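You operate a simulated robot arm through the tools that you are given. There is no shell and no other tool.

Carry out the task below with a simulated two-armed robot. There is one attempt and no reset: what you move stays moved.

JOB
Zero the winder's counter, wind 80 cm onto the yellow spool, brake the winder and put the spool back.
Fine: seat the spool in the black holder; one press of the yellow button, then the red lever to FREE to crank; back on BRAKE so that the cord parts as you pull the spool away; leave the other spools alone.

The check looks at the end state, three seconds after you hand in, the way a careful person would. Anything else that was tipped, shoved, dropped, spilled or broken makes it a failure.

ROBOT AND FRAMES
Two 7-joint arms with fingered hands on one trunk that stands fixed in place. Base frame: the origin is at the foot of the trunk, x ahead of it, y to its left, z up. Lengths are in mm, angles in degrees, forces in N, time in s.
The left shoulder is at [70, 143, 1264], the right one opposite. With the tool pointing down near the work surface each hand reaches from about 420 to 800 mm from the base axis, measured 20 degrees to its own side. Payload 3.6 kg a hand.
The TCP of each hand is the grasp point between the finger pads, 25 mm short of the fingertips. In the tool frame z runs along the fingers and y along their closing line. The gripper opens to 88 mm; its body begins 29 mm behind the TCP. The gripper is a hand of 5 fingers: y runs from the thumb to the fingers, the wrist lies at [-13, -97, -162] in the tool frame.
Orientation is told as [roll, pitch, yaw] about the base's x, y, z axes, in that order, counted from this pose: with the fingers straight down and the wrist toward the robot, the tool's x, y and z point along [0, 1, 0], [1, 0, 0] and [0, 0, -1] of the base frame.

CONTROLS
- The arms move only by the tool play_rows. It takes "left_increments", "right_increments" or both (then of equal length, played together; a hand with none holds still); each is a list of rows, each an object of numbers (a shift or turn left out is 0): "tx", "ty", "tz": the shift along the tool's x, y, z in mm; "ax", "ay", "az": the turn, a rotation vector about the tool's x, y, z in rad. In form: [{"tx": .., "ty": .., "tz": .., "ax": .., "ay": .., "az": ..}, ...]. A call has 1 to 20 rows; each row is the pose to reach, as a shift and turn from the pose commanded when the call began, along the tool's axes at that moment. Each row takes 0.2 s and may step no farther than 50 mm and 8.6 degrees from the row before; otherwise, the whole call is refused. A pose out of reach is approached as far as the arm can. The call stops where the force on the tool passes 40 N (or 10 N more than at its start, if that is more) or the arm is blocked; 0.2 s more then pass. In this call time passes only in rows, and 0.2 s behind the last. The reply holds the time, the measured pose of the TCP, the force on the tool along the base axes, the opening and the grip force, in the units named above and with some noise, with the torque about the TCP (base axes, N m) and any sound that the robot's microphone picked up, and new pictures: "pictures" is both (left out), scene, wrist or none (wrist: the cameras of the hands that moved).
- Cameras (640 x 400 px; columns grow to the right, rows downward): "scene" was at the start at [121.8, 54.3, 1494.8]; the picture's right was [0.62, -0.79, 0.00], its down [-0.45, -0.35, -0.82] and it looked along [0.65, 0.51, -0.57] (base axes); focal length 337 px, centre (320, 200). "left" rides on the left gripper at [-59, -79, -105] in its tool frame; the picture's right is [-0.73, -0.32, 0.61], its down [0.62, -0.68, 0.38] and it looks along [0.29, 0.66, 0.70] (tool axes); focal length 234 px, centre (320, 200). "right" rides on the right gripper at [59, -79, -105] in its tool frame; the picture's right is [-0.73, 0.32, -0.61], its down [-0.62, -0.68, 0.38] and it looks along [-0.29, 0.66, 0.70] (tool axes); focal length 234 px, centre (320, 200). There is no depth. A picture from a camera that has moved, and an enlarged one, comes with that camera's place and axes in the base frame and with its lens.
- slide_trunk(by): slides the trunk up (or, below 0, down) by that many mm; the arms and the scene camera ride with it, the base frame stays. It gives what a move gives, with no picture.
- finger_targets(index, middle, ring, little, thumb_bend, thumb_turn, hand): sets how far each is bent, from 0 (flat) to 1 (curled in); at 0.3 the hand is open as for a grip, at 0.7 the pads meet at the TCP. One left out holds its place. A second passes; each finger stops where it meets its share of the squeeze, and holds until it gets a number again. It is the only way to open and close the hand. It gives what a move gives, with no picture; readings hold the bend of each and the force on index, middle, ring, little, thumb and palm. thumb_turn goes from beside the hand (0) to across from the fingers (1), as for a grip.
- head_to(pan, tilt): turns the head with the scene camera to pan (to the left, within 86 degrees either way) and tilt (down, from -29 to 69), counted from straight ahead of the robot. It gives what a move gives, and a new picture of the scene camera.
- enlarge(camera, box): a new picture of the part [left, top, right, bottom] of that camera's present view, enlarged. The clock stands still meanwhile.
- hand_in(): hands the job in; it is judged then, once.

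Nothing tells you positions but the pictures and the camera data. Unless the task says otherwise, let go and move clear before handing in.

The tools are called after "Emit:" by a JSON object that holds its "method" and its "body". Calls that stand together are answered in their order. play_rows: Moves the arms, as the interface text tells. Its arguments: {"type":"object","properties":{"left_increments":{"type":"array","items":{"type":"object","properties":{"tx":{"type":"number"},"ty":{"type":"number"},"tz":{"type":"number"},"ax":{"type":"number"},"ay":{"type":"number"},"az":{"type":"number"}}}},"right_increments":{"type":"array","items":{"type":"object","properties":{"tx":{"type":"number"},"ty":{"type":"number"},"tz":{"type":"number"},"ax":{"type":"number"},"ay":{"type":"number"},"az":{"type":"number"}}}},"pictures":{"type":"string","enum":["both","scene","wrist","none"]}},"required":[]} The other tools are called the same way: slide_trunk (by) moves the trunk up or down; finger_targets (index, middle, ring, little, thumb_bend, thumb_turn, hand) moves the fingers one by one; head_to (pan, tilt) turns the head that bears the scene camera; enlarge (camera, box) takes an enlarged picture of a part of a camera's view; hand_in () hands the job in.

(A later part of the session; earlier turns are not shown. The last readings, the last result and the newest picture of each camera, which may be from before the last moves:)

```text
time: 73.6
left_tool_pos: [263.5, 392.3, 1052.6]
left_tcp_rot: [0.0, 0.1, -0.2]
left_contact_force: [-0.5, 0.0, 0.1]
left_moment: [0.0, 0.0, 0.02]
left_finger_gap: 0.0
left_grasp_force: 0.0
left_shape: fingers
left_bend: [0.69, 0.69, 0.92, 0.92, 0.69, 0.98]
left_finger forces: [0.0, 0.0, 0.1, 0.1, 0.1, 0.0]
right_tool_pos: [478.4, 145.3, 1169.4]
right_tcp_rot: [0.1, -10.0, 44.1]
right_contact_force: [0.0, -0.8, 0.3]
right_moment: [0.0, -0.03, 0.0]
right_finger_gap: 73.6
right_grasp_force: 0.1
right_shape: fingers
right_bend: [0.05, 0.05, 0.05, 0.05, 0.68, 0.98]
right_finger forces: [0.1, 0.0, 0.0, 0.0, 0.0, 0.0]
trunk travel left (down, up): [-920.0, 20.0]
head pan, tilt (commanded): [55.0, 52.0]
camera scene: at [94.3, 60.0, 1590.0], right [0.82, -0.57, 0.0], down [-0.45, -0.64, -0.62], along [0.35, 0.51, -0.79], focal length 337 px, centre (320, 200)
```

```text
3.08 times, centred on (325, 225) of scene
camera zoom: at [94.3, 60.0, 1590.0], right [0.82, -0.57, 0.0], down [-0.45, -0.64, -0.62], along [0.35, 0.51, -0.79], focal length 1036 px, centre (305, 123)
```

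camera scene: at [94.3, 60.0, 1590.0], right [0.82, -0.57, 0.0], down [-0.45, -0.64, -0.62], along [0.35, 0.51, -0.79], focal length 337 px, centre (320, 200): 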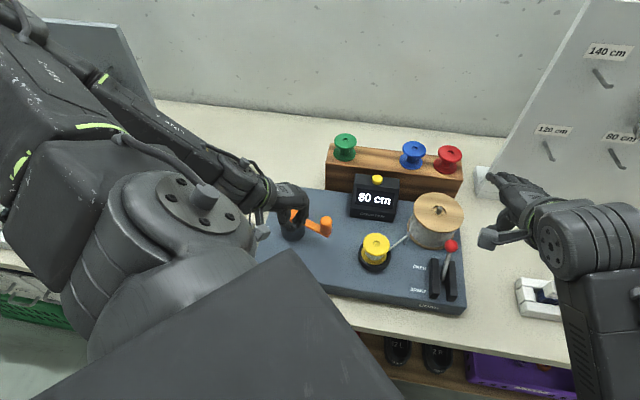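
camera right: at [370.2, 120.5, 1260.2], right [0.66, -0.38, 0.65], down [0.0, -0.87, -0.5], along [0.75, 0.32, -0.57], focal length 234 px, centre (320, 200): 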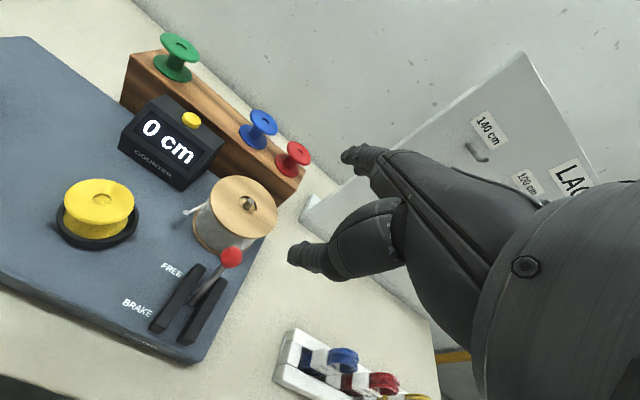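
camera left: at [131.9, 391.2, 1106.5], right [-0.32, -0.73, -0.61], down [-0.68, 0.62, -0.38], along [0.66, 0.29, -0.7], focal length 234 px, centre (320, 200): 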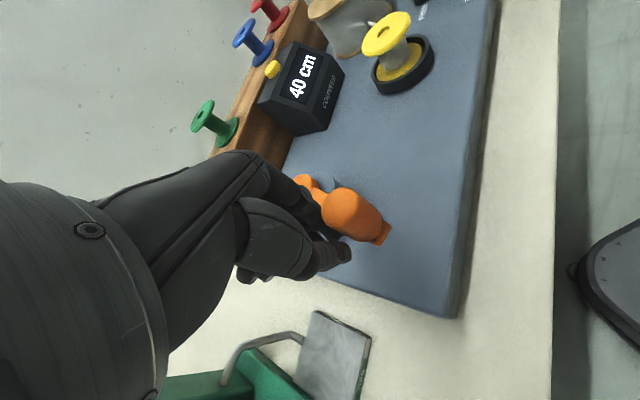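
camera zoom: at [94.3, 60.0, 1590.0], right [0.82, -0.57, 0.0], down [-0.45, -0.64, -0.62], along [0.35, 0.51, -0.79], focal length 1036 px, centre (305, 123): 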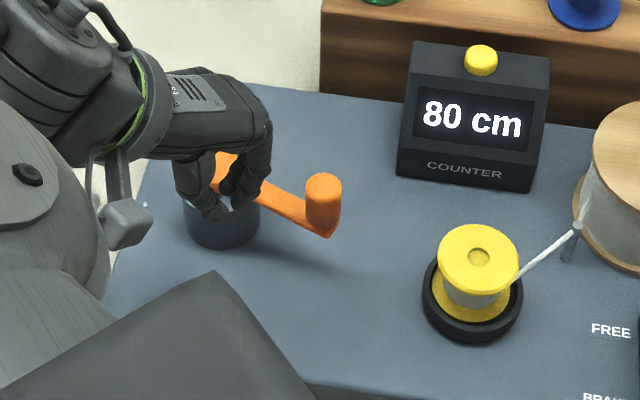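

80 cm is locked in and the hand is off the crank. Now the lever back to BRAKE: I'll bring the right thumb to the far side of the red knob, offset to the right of the reel.

Emit:
{"method": "play_rows", "body": {"right_increments": [{"tx": -2, "ty": 34, "tz": 6}, {"tx": -4.5, "ty": 68, "tz": 12}, {"tx": -7, "ty": 102, "tz": 18}, {"tx": -7, "ty": 96, "tz": 52}, {"tx": -7, "ty": 90, "tz": 88}, {"tx": -7, "ty": 83.2, "tz": 125.4}], "pictures": "both"}}

Emit:
{"method": "enlarge", "body": {"camera": "right", "box": [140, 100, 420, 360]}}

Emit:
{"method": "enlarge", "body": {"camera": "scene", "box": [380, 150, 520, 320]}}

```text
time: 75.0
left_tool_pos: [265.2, 393.7, 1050.9]
left_tcp_rot: [-0.1, 0.1, -0.1]
left_contact_force: [0.2, 0.0, -0.7]
left_moment: [-0.02, -0.03, -0.01]
left_finger_gap: 0.4
left_grasp_force: 0.1
left_shape: fingers
left_bend: [0.69, 0.69, 0.92, 0.92, 0.69, 0.98]
left_finger forces: [0.1, 0.1, 0.0, 0.0, 0.0, 0.0]
right_tool_pos: [559.8, 208.5, 1062.0]
right_tcp_rot: [-0.3, -9.9, 43.8]
right_contact_force: [0.0, -0.5, -0.6]
right_moment: [-0.01, 0.02, 0.01]
right_finger_gap: 73.5
right_grasp_force: 0.0
right_shape: fingers
right_bend: [0.05, 0.05, 0.05, 0.05, 0.68, 0.98]
right_finger forces: [0.0, 0.0, 0.0, 0.0, 0.0, 0.0]
trunk travel left (down, up): [-920.0, 20.0]
head pan, tilt (commanded): [55.0, 52.0]
camera scene: at [95.7, 62.0, 1589.9], right [0.82, -0.57, 0.0], down [-0.45, -0.65, -0.62], along [0.35, 0.5, -0.79], focal length 337 px, centre (320, 200)
camera right: at [450.1, 185.7, 1151.8], right [0.65, -0.38, 0.66], down [0.0, -0.87, -0.49], along [0.76, 0.32, -0.57], focal length 234 px, centre (320, 200)
```

scene: 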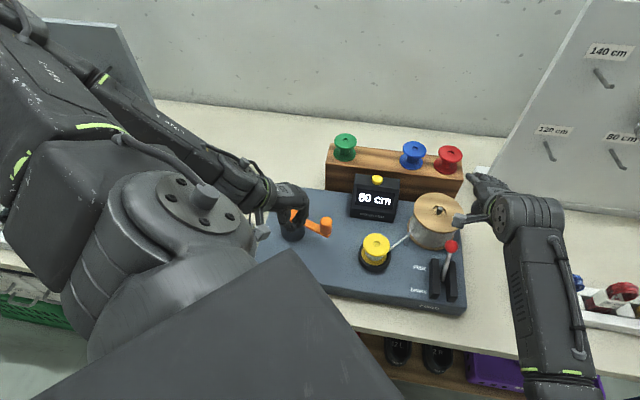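
right: 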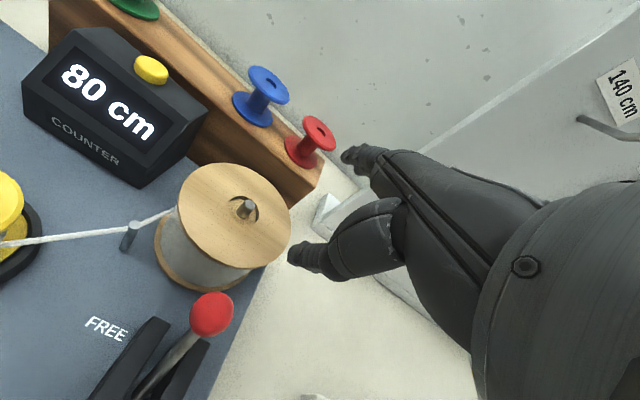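

```text
1.54 times, centred on (280, 230) of right
camera zoom: at [450.1, 185.7, 1151.8], right [0.65, -0.38, 0.66], down [0.0, -0.87, -0.49], along [0.76, 0.32, -0.57], focal length 360 px, centre (382, 154)
```

zoom: 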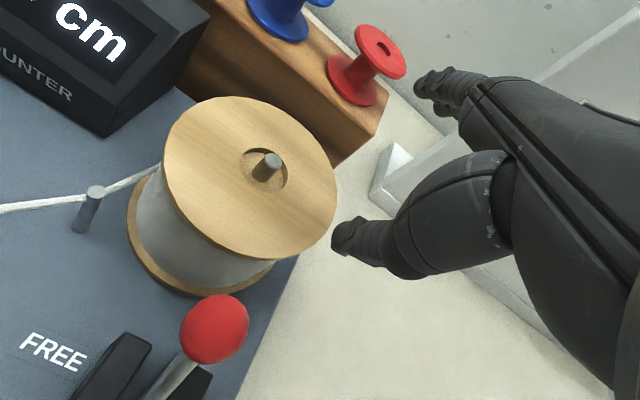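

```text
2.35 times, centred on (450, 235) of scene
camera zoom: at [95.7, 62.0, 1589.9], right [0.82, -0.57, 0.0], down [-0.45, -0.65, -0.62], along [0.35, 0.5, -0.79], focal length 792 px, centre (14, 118)
```

zoom: 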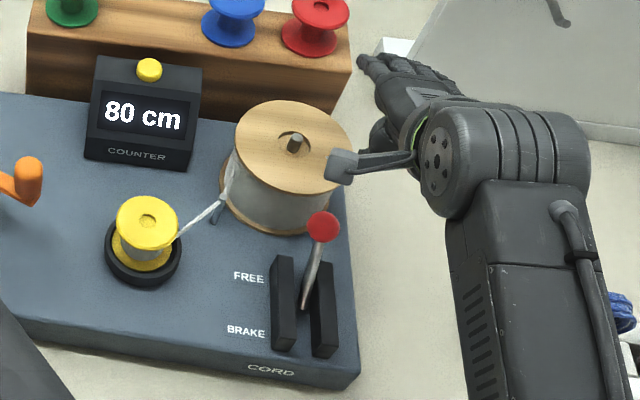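

The thumb is poised just beyond and to the right of the knob, next to the reel. I'll lower so the thumb tip stays just above the reel's top flange but at the knob's mid-height.

Emit:
{"method": "play_rows", "body": {"right_increments": [{"tx": 2, "ty": -4.2, "tz": 23.6}, {"tx": 2, "ty": -7.3, "tz": 41.4}, {"tx": 2, "ty": -9.4, "tz": 53.2}], "pictures": "none"}}

Emit:
{"method": "enlarge", "body": {"camera": "right", "box": [140, 100, 420, 360]}}

Emit:
{"method": "enlarge", "body": {"camera": "scene", "box": [400, 180, 500, 290]}}

```text
time: 76.0
left_tool_pos: [262.7, 394.3, 1052.7]
left_tcp_rot: [-0.2, 0.0, -0.1]
left_contact_force: [-0.4, 0.8, -0.6]
left_moment: [0.02, 0.0, 0.01]
left_finger_gap: 0.3
left_grasp_force: 0.2
left_shape: fingers
left_bend: [0.69, 0.69, 0.92, 0.92, 0.69, 0.98]
left_finger forces: [0.0, 0.1, 0.1, 0.0, 0.1, 0.1]
right_tool_pos: [575.7, 175.7, 994.6]
right_tcp_rot: [-2.6, -8.9, 42.3]
right_contact_force: [-0.1, -0.8, -0.2]
right_moment: [0.0, 0.0, -0.01]
right_finger_gap: 73.4
right_grasp_force: 0.0
right_shape: fingers
right_bend: [0.05, 0.05, 0.05, 0.05, 0.68, 0.98]
right_finger forces: [0.0, 0.1, 0.0, 0.0, 0.0, 0.1]
trunk travel left (down, up): [-920.0, 20.0]
head pan, tilt (commanded): [55.0, 52.0]
stopped in row 3 (right hand): the arm was blocked; the commanded pose is now the measured one
```

```text
1.54 times, centred on (280, 230) of right
camera zoom: at [465.0, 160.7, 1085.1], right [0.63, -0.37, 0.68], down [-0.03, -0.89, -0.46], along [0.77, 0.27, -0.57], focal length 360 px, centre (382, 154)
```

zoom: 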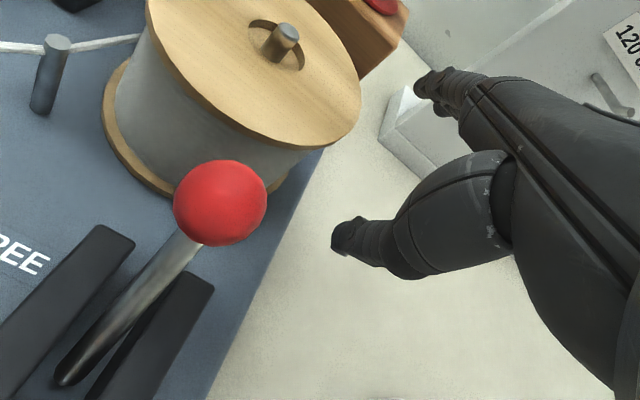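

```text
3.64 times, centred on (450, 235) of scene
camera zoom: at [95.3, 61.4, 1589.9], right [0.82, -0.57, 0.0], down [-0.45, -0.65, -0.62], along [0.35, 0.5, -0.79], focal length 1225 px, centre (-153, 73)
```

zoom: 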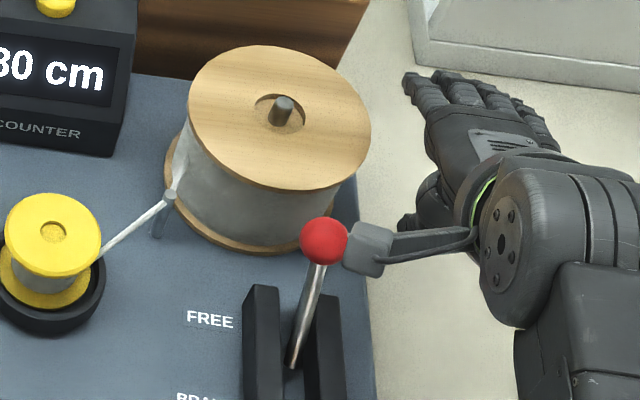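

The right arm got blocked and was deflected sideways; I need to see what the elbow or forearm met. Looking with the head toward the right side.

Emit:
{"method": "head_to", "body": {"pan": 12, "tilt": 48}}

Emit:
{"method": "enlarge", "body": {"camera": "scene", "box": [240, 120, 560, 400]}}

```text
time: 77.1
left_tool_pos: [263.9, 393.2, 1051.8]
left_tcp_rot: [0.0, -0.1, -0.1]
left_contact_force: [-0.5, -0.2, 0.6]
left_moment: [0.03, 0.01, -0.02]
left_finger_gap: 0.0
left_grasp_force: 0.2
left_shape: fingers
left_bend: [0.69, 0.69, 0.92, 0.92, 0.69, 0.98]
left_finger forces: [0.0, 0.0, 0.0, 0.1, 0.0, 0.0]
right_tool_pos: [575.6, 177.2, 993.7]
right_tcp_rot: [-2.4, -8.8, 42.3]
right_contact_force: [-0.7, 0.2, -0.4]
right_moment: [-0.01, -0.03, 0.0]
right_finger_gap: 73.4
right_grasp_force: 0.1
right_shape: fingers
right_bend: [0.05, 0.05, 0.05, 0.05, 0.68, 0.98]
right_finger forces: [0.1, 0.0, 0.0, 0.0, 0.1, 0.1]
trunk travel left (down, up): [-920.0, 20.0]
head pan, tilt (commanded): [12.0, 48.0]
camera scene: at [129.3, 16.5, 1595.3], right [0.21, -0.98, 0.0], down [-0.73, -0.16, -0.67], along [0.65, 0.14, -0.74], focal length 337 px, centre (320, 200)
```

scene: 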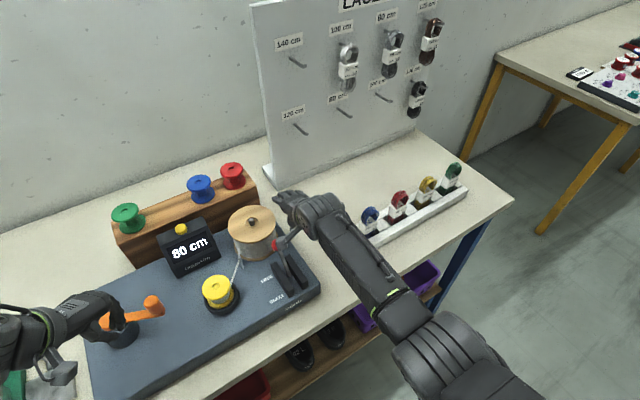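

```text
1.43 times, centred on (400, 260) of scene
camera zoom: at [129.3, 16.5, 1595.3], right [0.21, -0.98, 0.0], down [-0.73, -0.16, -0.67], along [0.65, 0.14, -0.74], focal length 481 px, centre (206, 114)
```

zoom: 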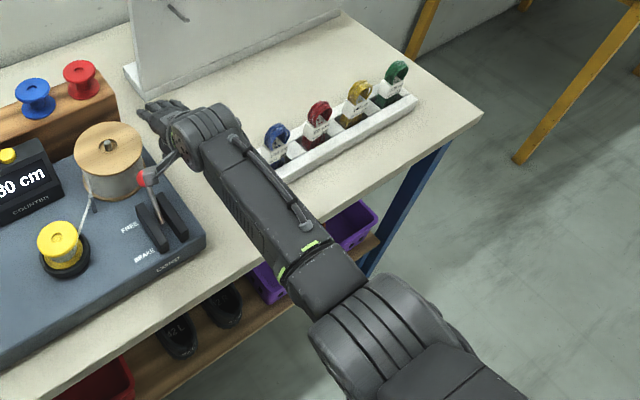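

Nothing on the table looks displaced; laces and tray stand as before. I'll lift the right hand straight back up to free it and check it tracks properly.

Emit:
{"method": "play_rows", "body": {"right_increments": [{"tz": -15}, {"tz": -35}, {"tz": -60}], "pictures": "scene"}}

Emit:
{"method": "enlarge", "body": {"camera": "scene", "box": [200, 140, 440, 340]}}

```text
time: 77.9
left_tool_pos: [263.0, 393.3, 1051.6]
left_tcp_rot: [0.1, 0.0, 0.0]
left_contact_force: [-0.5, 0.6, -0.7]
left_moment: [0.02, 0.01, -0.02]
left_finger_gap: 0.3
left_grasp_force: 0.0
left_shape: fingers
left_bend: [0.69, 0.69, 0.92, 0.92, 0.69, 0.98]
left_finger forces: [0.0, 0.0, 0.0, 0.1, 0.0, 0.0]
right_tool_pos: [563.1, 176.3, 1056.3]
right_tcp_rot: [-2.2, -8.9, 42.6]
right_contact_force: [0.1, 0.3, 0.3]
right_moment: [-0.02, -0.01, 0.0]
right_finger_gap: 73.5
right_grasp_force: 0.1
right_shape: fingers
right_bend: [0.05, 0.05, 0.05, 0.05, 0.68, 0.98]
right_finger forces: [0.0, 0.0, 0.0, 0.0, 0.0, 0.0]
trunk travel left (down, up): [-920.0, 20.0]
head pan, tilt (commanded): [12.0, 48.0]
camera scene: at [128.9, 16.3, 1595.3], right [0.21, -0.98, 0.0], down [-0.73, -0.15, -0.67], along [0.65, 0.14, -0.74], focal length 337 px, centre (320, 200)
```

scene: 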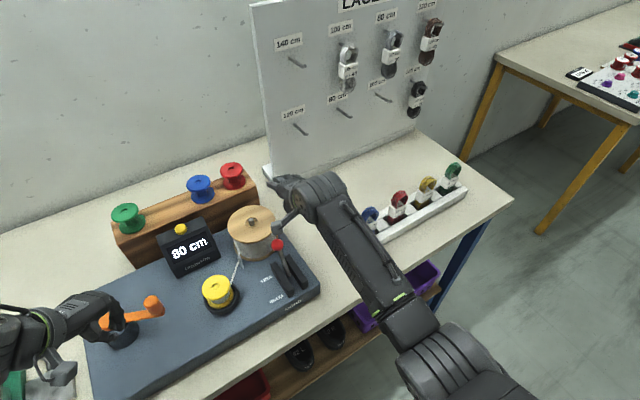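

```text
2.00 times, centred on (320, 240) of scene
camera zoom: at [128.9, 16.3, 1595.3], right [0.21, -0.98, 0.0], down [-0.73, -0.15, -0.67], along [0.65, 0.14, -0.74], focal length 674 px, centre (320, 120)
```

zoom: 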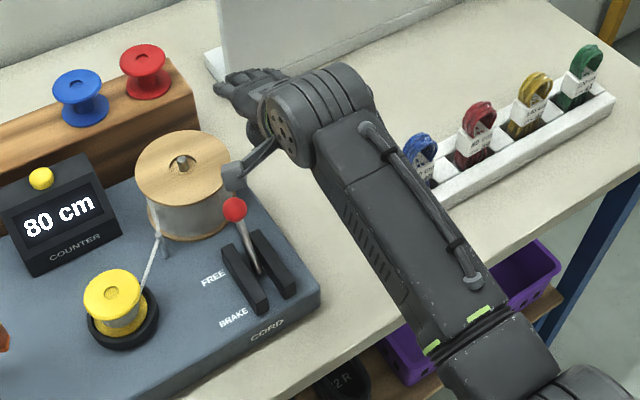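

The arm tracks normally again; the far-side pose was probably at an awkward limit. Instead I'll hook the knob from above: hand over the knob, fingers on the far side, thumb on the near side, then draw it back toward BRAKE.

Emit:
{"method": "finger_targets", "body": {"hand": "right", "index": 0.4, "middle": 0.4, "ring": 0.4, "little": 0.4, "thumb_bend": 0.35}}

Emit:
{"method": "play_rows", "body": {"right_increments": [{"tx": 21, "ty": -9, "tz": -1.6}, {"tx": 41.3, "ty": -18.1, "tz": -3.2}], "pictures": "both"}}

Emit:
{"method": "enlarge", "body": {"camera": "right", "box": [180, 120, 420, 340]}}

Emit:
{"method": "enlarge", "body": {"camera": "scene", "box": [200, 160, 360, 300]}}

```text
time: 78.9
left_tool_pos: [263.8, 393.7, 1051.8]
left_tcp_rot: [0.0, 0.0, 0.0]
left_contact_force: [-1.1, -1.0, 0.6]
left_moment: [-0.04, 0.0, -0.02]
left_finger_gap: 0.2
left_grasp_force: 0.0
left_shape: fingers
left_bend: [0.69, 0.69, 0.92, 0.92, 0.69, 0.98]
left_finger forces: [0.0, 0.1, 0.0, 0.0, 0.0, 0.0]
right_tool_pos: [565.0, 176.0, 1055.1]
right_tcp_rot: [-2.3, -8.9, 42.5]
right_contact_force: [-1.3, 0.2, -0.6]
right_moment: [0.02, -0.02, -0.02]
right_finger_gap: 68.8
right_grasp_force: 0.0
right_shape: fingers
right_bend: [0.4, 0.4, 0.4, 0.4, 0.35, 0.98]
right_finger forces: [0.0, 0.0, 0.0, 0.0, 0.0, 0.0]
trunk travel left (down, up): [-920.0, 20.0]
head pan, tilt (commanded): [12.0, 48.0]
```

```text
time: 79.7
left_tool_pos: [264.8, 393.5, 1052.4]
left_tcp_rot: [-0.1, 0.1, 0.0]
left_contact_force: [0.1, 0.2, 0.2]
left_moment: [0.04, 0.06, 0.01]
left_finger_gap: 0.3
left_grasp_force: 0.1
left_shape: fingers
left_bend: [0.69, 0.69, 0.92, 0.92, 0.69, 0.98]
left_finger forces: [0.1, 0.0, 0.0, 0.0, 0.1, 0.1]
right_tool_pos: [553.4, 172.4, 1072.0]
right_tcp_rot: [-5.8, -10.5, 41.4]
right_contact_force: [-0.2, 0.3, 0.5]
right_moment: [-0.03, 0.03, -0.02]
right_finger_gap: 68.7
right_grasp_force: 0.0
right_shape: fingers
right_bend: [0.4, 0.4, 0.4, 0.4, 0.35, 0.98]
right_finger forces: [0.0, 0.1, 0.0, 0.0, 0.1, 0.0]
trunk travel left (down, up): [-920.0, 20.0]
head pan, tilt (commanded): [12.0, 48.0]
stopped in row 2 (right hand): the arm was blocked; the commanded pose is now the measured one
camera scene: at [129.9, 16.3, 1595.2], right [0.21, -0.98, 0.0], down [-0.73, -0.15, -0.67], along [0.65, 0.14, -0.74], focal length 337 px, centre (320, 200)
camera right: at [437.1, 161.1, 1155.3], right [0.58, -0.37, 0.73], down [-0.02, -0.9, -0.44], along [0.81, 0.24, -0.53], focal length 234 px, centre (320, 200)
```

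scene: 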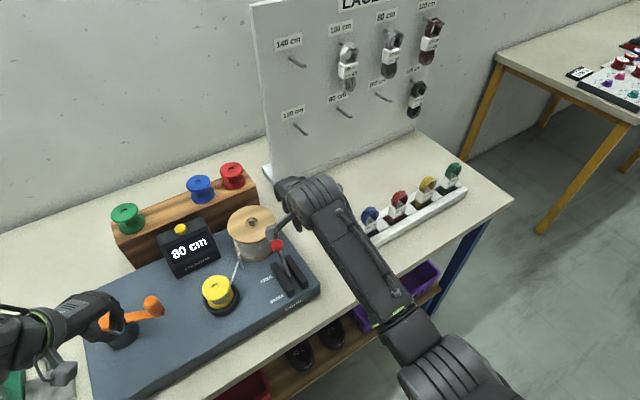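
right: 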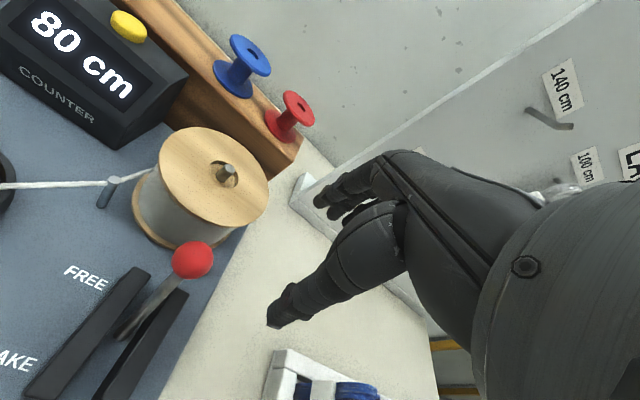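

```text
1.82 times, centred on (300, 230) of right
camera zoom: at [437.1, 161.1, 1155.3], right [0.58, -0.37, 0.73], down [-0.02, -0.9, -0.44], along [0.81, 0.24, -0.53], focal length 426 px, centre (356, 146)
```

zoom: 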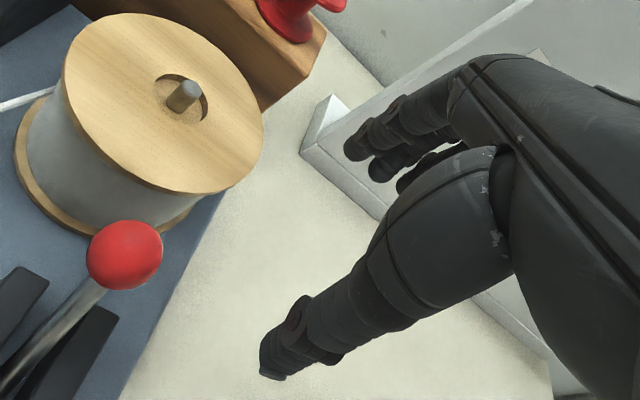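

```text
2.86 times, centred on (280, 230) of scene
camera zoom: at [129.9, 16.3, 1595.2], right [0.21, -0.98, 0.0], down [-0.73, -0.15, -0.67], along [0.65, 0.14, -0.74], focal length 962 px, centre (434, 114)
```

zoom: 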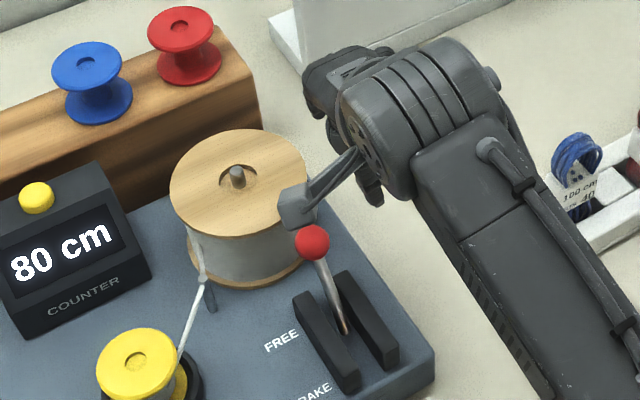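

It was blocked again even well above everything, so it's the arm's own posture that is at a limit, not a contact. I'll retract the right arm up and back to its comfortable starting posture before trying again.

Emit:
{"method": "play_rows", "body": {"right_increments": [{"tx": -5, "ty": -5, "tz": -36}, {"tx": -10, "ty": -12, "tz": -74}, {"tx": -15, "ty": -22, "tz": -112}, {"tx": -20, "ty": -33, "tz": -150}, {"tx": -25, "ty": -45, "tz": -188}, {"tx": -30, "ty": -58, "tz": -226}, {"tx": -35, "ty": -72, "tz": -264}, {"tx": -41, "ty": -88, "tz": -300}], "pictures": "scene"}}

```text
time: 81.5
left_tool_pos: [263.3, 394.0, 1052.7]
left_tcp_rot: [0.0, -0.1, 0.0]
left_contact_force: [-0.3, -0.3, 0.4]
left_moment: [0.01, -0.01, 0.0]
left_finger_gap: 0.4
left_grasp_force: 0.1
left_shape: fingers
left_bend: [0.69, 0.69, 0.92, 0.92, 0.69, 0.98]
left_finger forces: [0.1, 0.0, 0.0, 0.1, 0.0, 0.0]
right_tool_pos: [450.5, 71.2, 1353.7]
right_tcp_rot: [-5.4, -10.7, 41.7]
right_contact_force: [-0.8, -0.2, 0.4]
right_moment: [0.0, -0.02, 0.0]
right_finger_gap: 68.8
right_grasp_force: 0.1
right_shape: fingers
right_bend: [0.4, 0.4, 0.4, 0.4, 0.35, 0.98]
right_finger forces: [0.1, 0.1, 0.1, 0.1, 0.1, 0.1]
trunk travel left (down, up): [-920.0, 20.0]
head pan, tilt (commanded): [12.0, 48.0]
camera scene: at [127.7, 15.3, 1595.4], right [0.21, -0.98, 0.0], down [-0.73, -0.15, -0.67], along [0.66, 0.14, -0.74], focal length 337 px, centre (320, 200)
```

scene: 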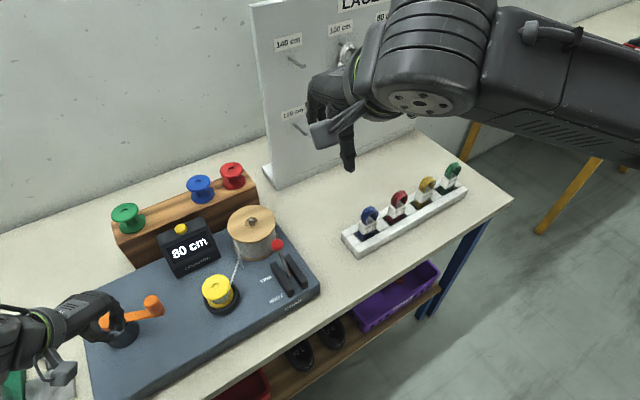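

The right arm is clear and everything on the table is intact. I'll bring the right hand fully back to its starting orientation to reset its posture.

Emit:
{"method": "play_rows", "body": {"right_increments": [{"tx": -5, "ax": 0.035, "ay": 0.004, "az": 0.119}, {"tx": -11, "ax": 0.071, "ay": 0.007, "az": 0.239}, {"tx": -16, "ax": 0.106, "ay": 0.011, "az": 0.358}, {"tx": -22, "ax": 0.141, "ay": 0.015, "az": 0.477}, {"tx": -27, "ax": 0.177, "ay": 0.018, "az": 0.597}, {"tx": -33, "ax": 0.212, "ay": 0.022, "az": 0.716}], "pictures": "scene"}}

```text
time: 82.9
left_tool_pos: [263.1, 392.8, 1049.6]
left_tcp_rot: [-0.1, 0.1, 0.0]
left_contact_force: [-0.7, 1.0, -0.4]
left_moment: [-0.01, -0.02, -0.01]
left_finger_gap: 0.2
left_grasp_force: 0.0
left_shape: fingers
left_bend: [0.69, 0.69, 0.92, 0.92, 0.69, 0.98]
left_finger forces: [0.1, 0.0, 0.0, 0.0, 0.1, 0.1]
right_tool_pos: [473.7, 48.9, 1357.4]
right_tcp_rot: [-0.1, 0.0, -0.1]
right_contact_force: [0.2, -0.1, 0.2]
right_moment: [0.0, 0.01, 0.01]
right_finger_gap: 68.9
right_grasp_force: 0.0
right_shape: fingers
right_bend: [0.4, 0.4, 0.4, 0.4, 0.35, 0.98]
right_finger forces: [0.0, 0.0, 0.1, 0.1, 0.1, 0.0]
trunk travel left (down, up): [-920.0, 20.0]
head pan, tilt (commanded): [12.0, 48.0]
camera scene: at [128.9, 17.1, 1595.3], right [0.21, -0.98, 0.0], down [-0.73, -0.15, -0.67], along [0.65, 0.14, -0.74], focal length 337 px, centre (320, 200)
```

scene: 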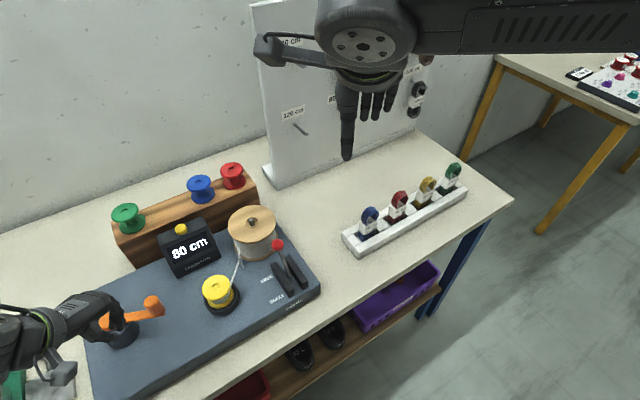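

The right arm is back in its natural posture. I'll approach again with only 20° yaw so the fingers come down on the far-right side of the knob, clear of the reel.

Emit:
{"method": "play_rows", "body": {"right_increments": [{"tx": 18, "ty": 6, "tz": 30, "az": -0.044}, {"tx": 36, "ty": 12, "tz": 65, "az": -0.087}, {"tx": 55, "ty": 17, "tz": 100, "az": -0.131}, {"tx": 73, "ty": 23, "tz": 135, "az": -0.175}, {"tx": 91, "ty": 29, "tz": 170, "az": -0.218}, {"tx": 110, "ty": 35, "tz": 205, "az": -0.262}, {"tx": 128, "ty": 41, "tz": 240, "az": -0.305}, {"tx": 146, "ty": 46.5, "tz": 272, "az": -0.349}], "pictures": "both"}}

Emit:
{"method": "enlarge", "body": {"camera": "right", "box": [160, 120, 420, 360]}}

Emit:
{"method": "enlarge", "body": {"camera": "scene", "box": [200, 160, 360, 300]}}

```text
time: 84.7
left_tool_pos: [264.0, 395.6, 1051.3]
left_tcp_rot: [-0.2, 0.0, 0.1]
left_contact_force: [-0.2, -1.0, 0.0]
left_moment: [0.0, 0.01, -0.03]
left_finger_gap: 0.2
left_grasp_force: 0.1
left_shape: fingers
left_bend: [0.69, 0.69, 0.92, 0.92, 0.69, 0.98]
left_finger forces: [0.1, 0.0, 0.0, 0.1, 0.0, 0.1]
right_tool_pos: [521.5, 194.4, 1086.7]
right_tcp_rot: [0.0, 0.0, 20.1]
right_contact_force: [-0.5, 0.0, -0.6]
right_moment: [0.0, 0.02, -0.05]
right_finger_gap: 68.9
right_grasp_force: 0.0
right_shape: fingers
right_bend: [0.4, 0.4, 0.4, 0.4, 0.35, 0.98]
right_finger forces: [0.0, 0.1, 0.0, 0.1, 0.0, 0.0]
trunk travel left (down, up): [-920.0, 20.0]
head pan, tilt (commanded): [12.0, 48.0]
camera scene: at [129.5, 17.7, 1595.3], right [0.21, -0.98, 0.0], down [-0.73, -0.16, -0.67], along [0.65, 0.14, -0.74], focal length 337 px, centre (320, 200)
camera right: at [427.2, 222.9, 1192.9], right [0.55, -0.57, 0.61], down [-0.43, -0.82, -0.38], along [0.72, -0.05, -0.7], focal length 234 px, centre (320, 200)
```

scene: 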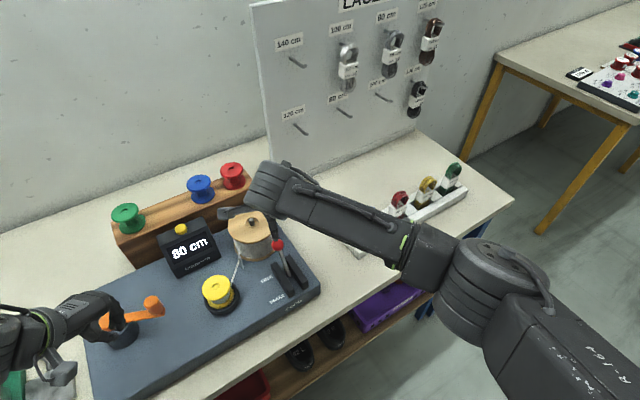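
right: 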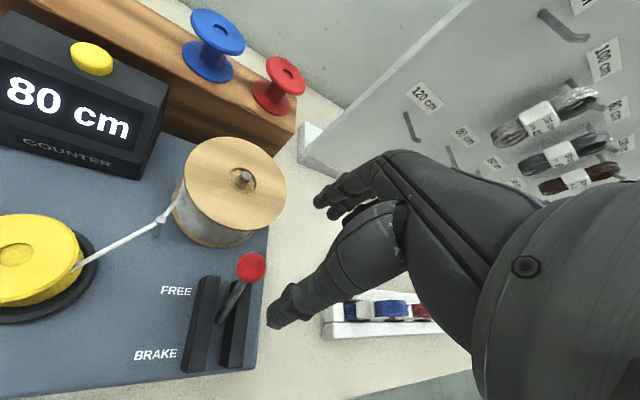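

```text
1.67 times, centred on (290, 240) of right
camera zoom: at [427.2, 222.9, 1192.9], right [0.55, -0.57, 0.61], down [-0.43, -0.82, -0.38], along [0.72, -0.05, -0.7], focal length 390 px, centre (370, 133)
```

zoom: 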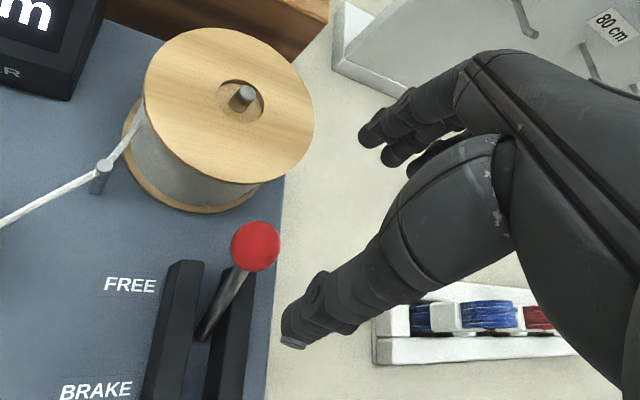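

```text
2.86 times, centred on (280, 230) of scene
camera zoom: at [129.5, 17.7, 1595.3], right [0.21, -0.98, 0.0], down [-0.73, -0.16, -0.67], along [0.65, 0.14, -0.74], focal length 962 px, centre (434, 114)
```

zoom: 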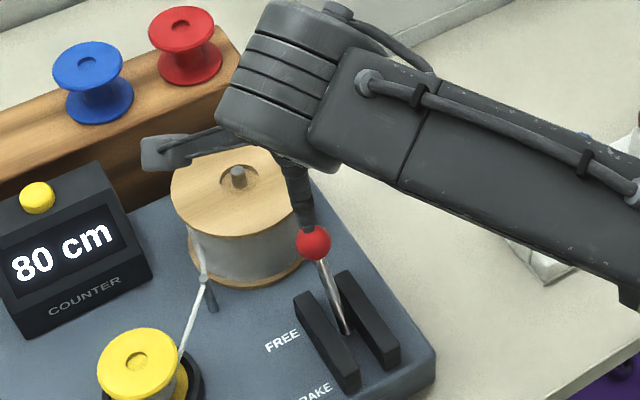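

Good posture this time, with the hand right above the knob. I'll reduce the yaw to 10° for extra reel clearance and lower so the knob sits between fingers and thumb.

Emit:
{"method": "play_rows", "body": {"right_increments": [{"tz": 20, "az": 0.06}, {"tz": 40, "az": 0.12}, {"tz": 60, "az": 0.175}], "pictures": "both"}}

Emit:
{"method": "enlarge", "body": {"camera": "right", "box": [180, 120, 420, 360]}}

Emit:
{"method": "enlarge", "body": {"camera": "scene", "box": [200, 160, 360, 300]}}

```text
time: 85.5
left_tool_pos: [264.4, 393.5, 1051.9]
left_tcp_rot: [-0.1, 0.0, -0.1]
left_contact_force: [0.5, -0.9, 0.9]
left_moment: [0.0, 0.02, 0.01]
left_finger_gap: 0.1
left_grasp_force: 0.1
left_shape: fingers
left_bend: [0.69, 0.69, 0.92, 0.92, 0.69, 0.98]
left_finger forces: [0.0, 0.0, 0.0, 0.0, 0.0, 0.0]
right_tool_pos: [519.8, 193.9, 1025.5]
right_tcp_rot: [-0.1, -0.1, 9.9]
right_contact_force: [-0.1, 0.1, 0.3]
right_moment: [0.0, 0.0, -0.03]
right_finger_gap: 68.8
right_grasp_force: 0.0
right_shape: fingers
right_bend: [0.4, 0.4, 0.4, 0.4, 0.35, 0.98]
right_finger forces: [0.0, 0.0, 0.1, 0.0, 0.0, 0.1]
trunk travel left (down, up): [-920.0, 20.0]
head pan, tilt (commanded): [12.0, 48.0]
camera scene: at [129.1, 16.7, 1595.3], right [0.21, -0.98, 0.0], down [-0.73, -0.15, -0.67], along [0.65, 0.14, -0.74], focal length 337 px, centre (320, 200)
camera right: at [432.6, 238.7, 1131.7], right [0.44, -0.66, 0.61], down [-0.56, -0.73, -0.38], along [0.7, -0.17, -0.7], focal length 234 px, centre (320, 200)
```

scene: 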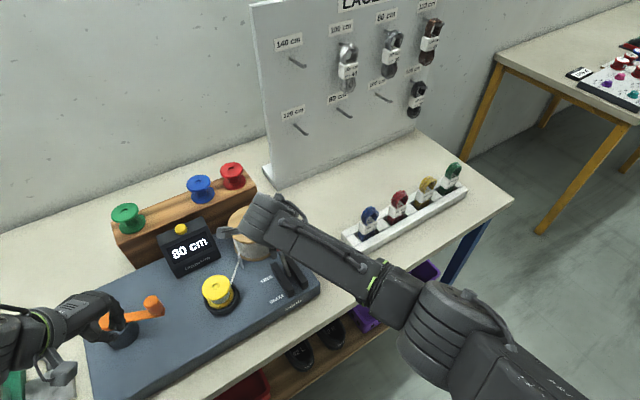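
right: 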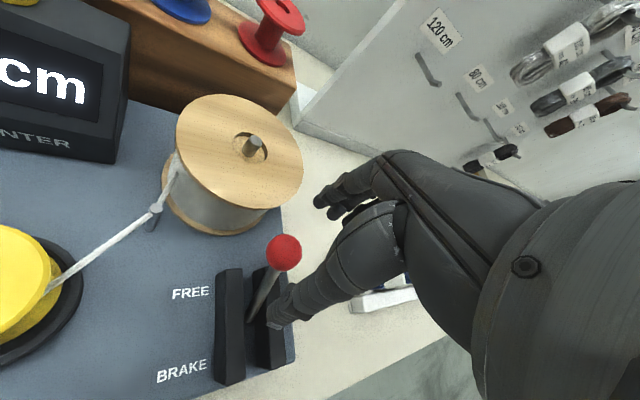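

```text
1.67 times, centred on (300, 240) of right
camera zoom: at [432.6, 238.7, 1131.7], right [0.44, -0.66, 0.61], down [-0.56, -0.73, -0.38], along [0.7, -0.17, -0.7], focal length 390 px, centre (353, 133)
```

zoom: 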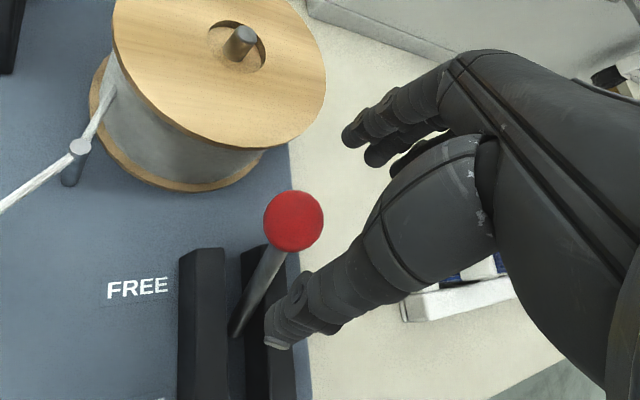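

```text
2.86 times, centred on (280, 230) of scene
camera zoom: at [129.1, 16.7, 1595.3], right [0.21, -0.98, 0.0], down [-0.73, -0.15, -0.67], along [0.65, 0.14, -0.74], focal length 962 px, centre (434, 114)
```

zoom: 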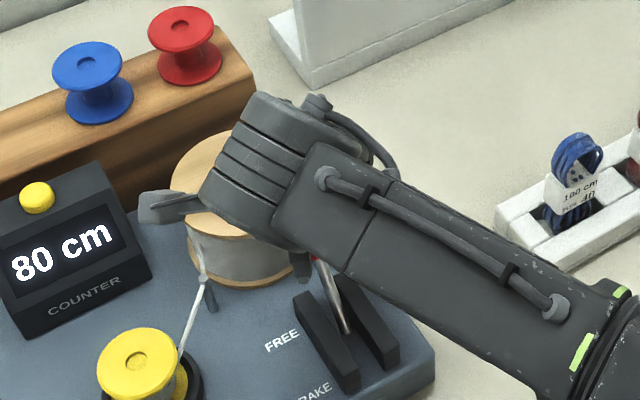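

The knob lies centred between the open thumb and fingers. Lowering around it.

Emit:
{"method": "play_rows", "body": {"right_increments": [{"tz": 10}, {"tz": 20}, {"tz": 27}], "pictures": "none"}}

Emit:
{"method": "enlarge", "body": {"camera": "right", "box": [180, 120, 420, 360]}}

```text
time: 86.3
left_tool_pos: [263.7, 392.9, 1051.5]
left_tcp_rot: [0.0, -0.1, 0.1]
left_contact_force: [-0.1, 0.9, -0.3]
left_moment: [0.0, 0.01, 0.01]
left_finger_gap: 0.3
left_grasp_force: 0.1
left_shape: fingers
left_bend: [0.69, 0.69, 0.92, 0.92, 0.69, 0.98]
left_finger forces: [0.0, 0.1, 0.0, 0.0, 0.0, 0.0]
right_tool_pos: [520.4, 193.5, 998.0]
right_tcp_rot: [-0.1, 0.0, 10.0]
right_contact_force: [-0.7, 0.6, 0.3]
right_moment: [-0.02, -0.01, -0.01]
right_finger_gap: 69.0
right_grasp_force: 0.0
right_shape: fingers
right_bend: [0.4, 0.4, 0.4, 0.4, 0.35, 0.98]
right_finger forces: [0.1, 0.0, 0.1, 0.1, 0.0, 0.0]
trunk travel left (down, up): [-920.0, 20.0]
head pan, tilt (commanded): [12.0, 48.0]
```

```text
1.67 times, centred on (300, 240) of right
camera zoom: at [432.1, 238.3, 1104.6], right [0.44, -0.66, 0.61], down [-0.56, -0.73, -0.38], along [0.7, -0.17, -0.7], focal length 390 px, centre (353, 133)
```

zoom: 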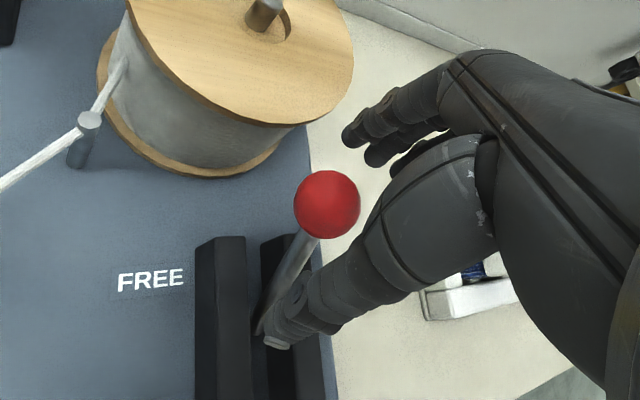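

The knob is caged. Pulling back along the lever's path toward BRAKE.

Emit:
{"method": "play_rows", "body": {"right_increments": [{"tx": -5.6, "ty": -8.3}, {"tx": -11.2, "ty": -16.6}, {"tx": -15.7, "ty": -23.2}, {"tx": -20.1, "ty": -29.8}, {"tx": -24.6, "ty": -36.5}], "pictures": "none"}}

Emit:
{"method": "enlarge", "body": {"camera": "right", "box": [180, 120, 420, 360]}}

Emit:
{"method": "enlarge", "body": {"camera": "scene", "box": [160, 160, 360, 320]}}

```text
time: 87.5
left_tool_pos: [263.3, 393.3, 1051.5]
left_tcp_rot: [-0.1, 0.0, 0.0]
left_contact_force: [0.2, 0.3, -0.2]
left_moment: [-0.02, 0.01, -0.02]
left_finger_gap: 0.3
left_grasp_force: 0.1
left_shape: fingers
left_bend: [0.69, 0.69, 0.92, 0.92, 0.69, 0.98]
left_finger forces: [0.0, 0.1, 0.0, 0.0, 0.0, 0.0]
right_tool_pos: [488.4, 163.1, 998.7]
right_tcp_rot: [0.0, 0.0, 10.0]
right_contact_force: [-0.1, -0.3, -0.6]
right_moment: [-0.01, -0.05, -0.02]
right_finger_gap: 68.9
right_grasp_force: 0.0
right_shape: fingers
right_bend: [0.4, 0.4, 0.4, 0.4, 0.35, 0.98]
right_finger forces: [0.0, 0.1, 0.1, 0.0, 0.0, 0.0]
trunk travel left (down, up): [-920.0, 20.0]
head pan, tilt (commanded): [12.0, 48.0]
```

```text
1.67 times, centred on (300, 240) of right
camera zoom: at [400.8, 207.1, 1105.0], right [0.44, -0.66, 0.61], down [-0.56, -0.73, -0.38], along [0.7, -0.17, -0.7], focal length 390 px, centre (353, 133)
```

zoom: 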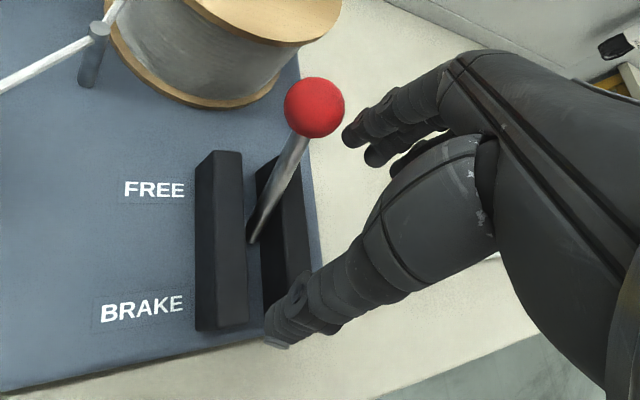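

```text
2.50 times, centred on (260, 240) of scene
camera zoom: at [128.8, 15.9, 1595.3], right [0.21, -0.98, 0.0], down [-0.73, -0.15, -0.67], along [0.65, 0.14, -0.74], focal length 842 px, centre (470, 100)
```

zoom: 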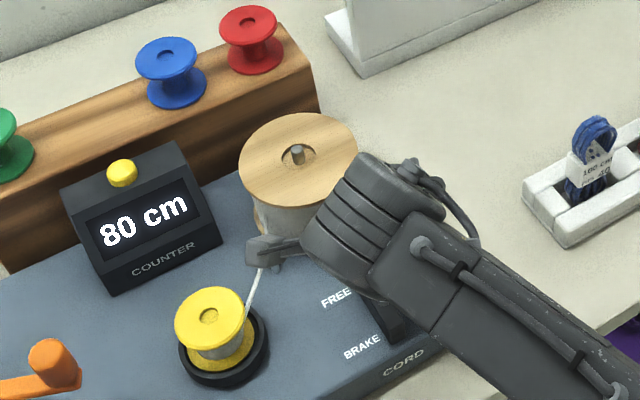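

The knob slid out past the index side because I pulled diagonally before making contact. I'll go back around it, slightly raised, and put it squarely in front of index and middle.

Emit:
{"method": "play_rows", "body": {"right_increments": [{"tz": -10}, {"ty": 17, "tz": -10}, {"ty": 33, "tz": -10}, {"tx": 18, "ty": 33, "tz": -10}, {"tx": 35, "ty": 33, "tz": -10}, {"tx": 35, "ty": 22, "tz": -10}, {"tx": 35, "ty": 22, "tz": 0}], "pictures": "none"}}

Emit:
{"method": "enlarge", "body": {"camera": "right", "box": [180, 120, 420, 360]}}

```text
time: 89.3
left_tool_pos: [263.7, 393.6, 1052.3]
left_tcp_rot: [0.0, 0.0, 0.0]
left_contact_force: [-0.1, 0.9, 0.3]
left_moment: [0.01, 0.0, 0.02]
left_finger_gap: 0.0
left_grasp_force: 0.2
left_shape: fingers
left_bend: [0.69, 0.69, 0.92, 0.92, 0.69, 0.98]
left_finger forces: [0.1, 0.0, 0.1, 0.0, 0.1, 0.1]
right_tool_pos: [549.6, 126.7, 977.7]
right_tcp_rot: [-5.6, -1.1, 5.4]
right_contact_force: [-0.4, 0.1, -0.8]
right_moment: [-0.03, -0.02, 0.0]
right_finger_gap: 69.0
right_grasp_force: 0.1
right_shape: fingers
right_bend: [0.4, 0.4, 0.4, 0.4, 0.35, 0.98]
right_finger forces: [0.1, 0.1, 0.0, 0.0, 0.0, 0.0]
trunk travel left (down, up): [-920.0, 20.0]
head pan, tilt (commanded): [12.0, 48.0]
stopped in row 7 (right hand): the arm was blocked; the commanded pose is now the measured one
```

```text
1.67 times, centred on (300, 240) of right
camera zoom: at [462.2, 188.4, 1076.3], right [0.37, -0.63, 0.68], down [-0.61, -0.72, -0.34], along [0.7, -0.29, -0.65], focal length 390 px, centre (353, 133)
```

zoom: 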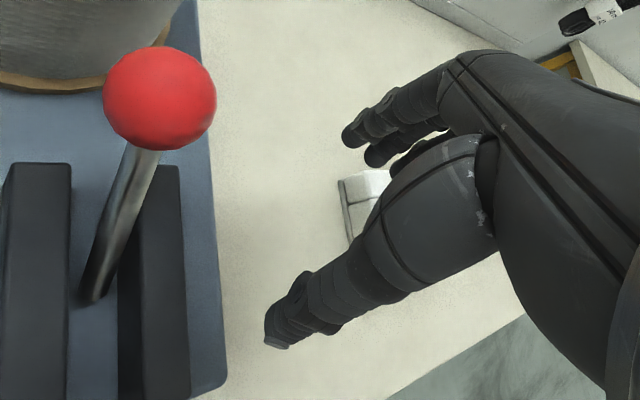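

The arm flips posture whenever the right hand goes too far left (y>200), though nothing was touched. I'll reset it via its starting pose and then simply grip the knob from the reachable spot and drag it.

Emit:
{"method": "play_rows", "body": {"right_increments": [{"tz": -40}, {"tz": -82}, {"tx": -12, "ty": -10, "tz": -125, "az": 0.01, "ay": 0.01}, {"tx": -29, "ty": -21, "tz": -166, "ax": 0.004, "ay": 0.025, "az": 0.025}, {"tx": -46, "ty": -33, "tz": -207, "ax": 0.007, "ay": 0.04, "az": 0.04}, {"tx": -62, "ty": -44, "tz": -248, "ax": 0.011, "ay": 0.055, "az": 0.054}, {"tx": -79, "ty": -56, "tz": -290, "ax": 0.014, "ay": 0.07, "az": 0.068}, {"tx": -95, "ty": -68, "tz": -332, "ax": 0.017, "ay": 0.085, "az": 0.082}, {"tx": -111.5, "ty": -79, "tz": -372, "ax": 0.019, "ay": 0.098, "az": 0.094}], "pictures": "scene"}}

```text
time: 90.2
left_tool_pos: [264.5, 393.5, 1052.0]
left_tcp_rot: [0.1, 0.0, 0.0]
left_contact_force: [-0.2, -1.0, -0.4]
left_moment: [-0.01, -0.02, -0.01]
left_finger_gap: 0.2
left_grasp_force: 0.1
left_shape: fingers
left_bend: [0.69, 0.69, 0.92, 0.92, 0.69, 0.98]
left_finger forces: [0.1, 0.0, 0.1, 0.0, 0.1, 0.0]
right_tool_pos: [573.4, 46.0, 1039.5]
right_tcp_rot: [-11.7, -0.5, 0.7]
right_contact_force: [0.3, -0.1, -0.3]
right_moment: [-0.02, 0.02, 0.0]
right_finger_gap: 68.8
right_grasp_force: 0.1
right_shape: fingers
right_bend: [0.4, 0.4, 0.4, 0.4, 0.35, 0.98]
right_finger forces: [0.1, 0.0, 0.0, 0.1, 0.0, 0.0]
right hand out of reach, approached as far as the arm can: row 3, 4
trunk travel left (down, up): [-920.0, 20.0]
head pan, tilt (commanded): [12.0, 48.0]
stopped in row 4 (right hand): the arm was blocked; the commanded pose is now the measured one
camera scene: at [129.8, 15.1, 1595.3], right [0.21, -0.98, 0.0], down [-0.73, -0.15, -0.67], along [0.65, 0.14, -0.74], focal length 337 px, centre (320, 200)
```

scene: 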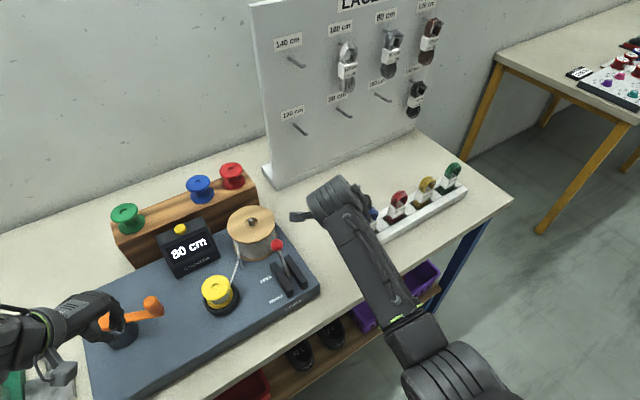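

The right arm is now in an awkward branch (roll −12°). Nothing is in contact; I'll first undo the roll gently in place.

Emit:
{"method": "play_rows", "body": {"right_increments": [{"ay": 0.05, "ty": -8}, {"ay": 0.1, "ty": -18}, {"ay": 0.15, "ty": -28}, {"ay": 0.2, "ty": -38}], "pictures": "none"}}

Emit:
{"method": "head_to", "body": {"pan": -20, "tilt": 50}}

```text
time: 91.4
left_tool_pos: [263.4, 392.5, 1051.6]
left_tcp_rot: [0.0, 0.0, 0.0]
left_contact_force: [-0.4, 0.0, 0.0]
left_moment: [0.0, 0.01, 0.02]
left_finger_gap: 0.1
left_grasp_force: 0.0
left_shape: fingers
left_bend: [0.69, 0.69, 0.92, 0.92, 0.69, 0.98]
left_finger forces: [0.0, 0.0, 0.1, 0.0, 0.0, 0.0]
right_tool_pos: [559.7, 34.5, 1064.8]
right_tcp_rot: [-1.2, -4.3, -0.1]
right_contact_force: [0.2, 0.1, 0.4]
right_moment: [0.03, 0.02, -0.01]
right_finger_gap: 68.9
right_grasp_force: 0.1
right_shape: fingers
right_bend: [0.4, 0.4, 0.4, 0.4, 0.35, 0.98]
right_finger forces: [0.0, 0.0, 0.0, 0.0, 0.0, 0.1]
trunk travel left (down, up): [-920.0, 20.0]
head pan, tilt (commanded): [12.0, 48.0]
stopped in row 4 (right hand): the arm was blocked; the commanded pose is now the measured one
```

```text
time: 92.3
left_tool_pos: [262.6, 393.8, 1051.8]
left_tcp_rot: [0.1, -0.1, 0.1]
left_contact_force: [0.3, 0.1, -0.5]
left_moment: [-0.02, 0.0, -0.01]
left_finger_gap: 0.3
left_grasp_force: 0.0
left_shape: fingers
left_bend: [0.69, 0.69, 0.92, 0.92, 0.69, 0.98]
left_finger forces: [0.0, 0.0, 0.0, 0.0, 0.0, 0.0]
right_tool_pos: [558.8, 34.7, 1065.4]
right_tcp_rot: [-1.3, -4.2, -0.1]
right_contact_force: [-0.3, 0.0, 0.3]
right_moment: [0.0, 0.0, 0.01]
right_finger_gap: 68.8
right_grasp_force: 0.1
right_shape: fingers
right_bend: [0.4, 0.4, 0.4, 0.4, 0.35, 0.98]
right_finger forces: [0.1, 0.1, 0.0, 0.1, 0.0, 0.0]
trunk travel left (down, up): [-920.0, 20.0]
head pan, tilt (commanded): [-20.0, 50.0]
camera scene: at [124.5, -26.2, 1592.6], right [-0.34, -0.94, 0.0], down [-0.72, 0.26, -0.64], along [0.6, -0.22, -0.77], focal length 337 px, centre (320, 200)
```

scene: 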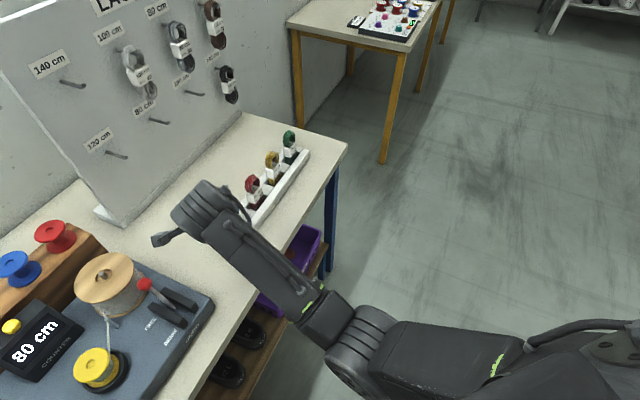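

The right elbow hangs low, well clear of the table. I'll try small relieving moves: straight up in small steps.

Emit:
{"method": "play_rows", "body": {"right_increments": [{"tz": -10}, {"tz": -20}, {"tz": -30}, {"tz": -40}], "pictures": "none"}}

```text
time: 93.2
left_tool_pos: [264.7, 391.9, 1053.3]
left_tcp_rot: [0.1, 0.1, 0.0]
left_contact_force: [0.4, -0.3, 0.5]
left_moment: [-0.02, -0.01, 0.01]
left_finger_gap: 0.2
left_grasp_force: 0.0
left_shape: fingers
left_bend: [0.69, 0.69, 0.92, 0.92, 0.69, 0.98]
left_finger forces: [0.0, 0.1, 0.1, 0.0, 0.0, 0.1]
right_tool_pos: [572.9, -44.6, 1065.8]
right_tcp_rot: [-10.1, -4.9, -3.1]
right_contact_force: [-0.8, 0.0, -1.0]
right_moment: [-0.02, 0.01, 0.0]
right_finger_gap: 69.0
right_grasp_force: 0.0
right_shape: fingers
right_bend: [0.4, 0.4, 0.4, 0.4, 0.35, 0.98]
right_finger forces: [0.0, 0.0, 0.0, 0.0, 0.0, 0.1]
trunk travel left (down, up): [-920.0, 20.0]
head pan, tilt (commanded): [-20.0, 50.0]
stopped in row 4 (right hand): the arm was blocked; the commanded pose is now the measured one
```

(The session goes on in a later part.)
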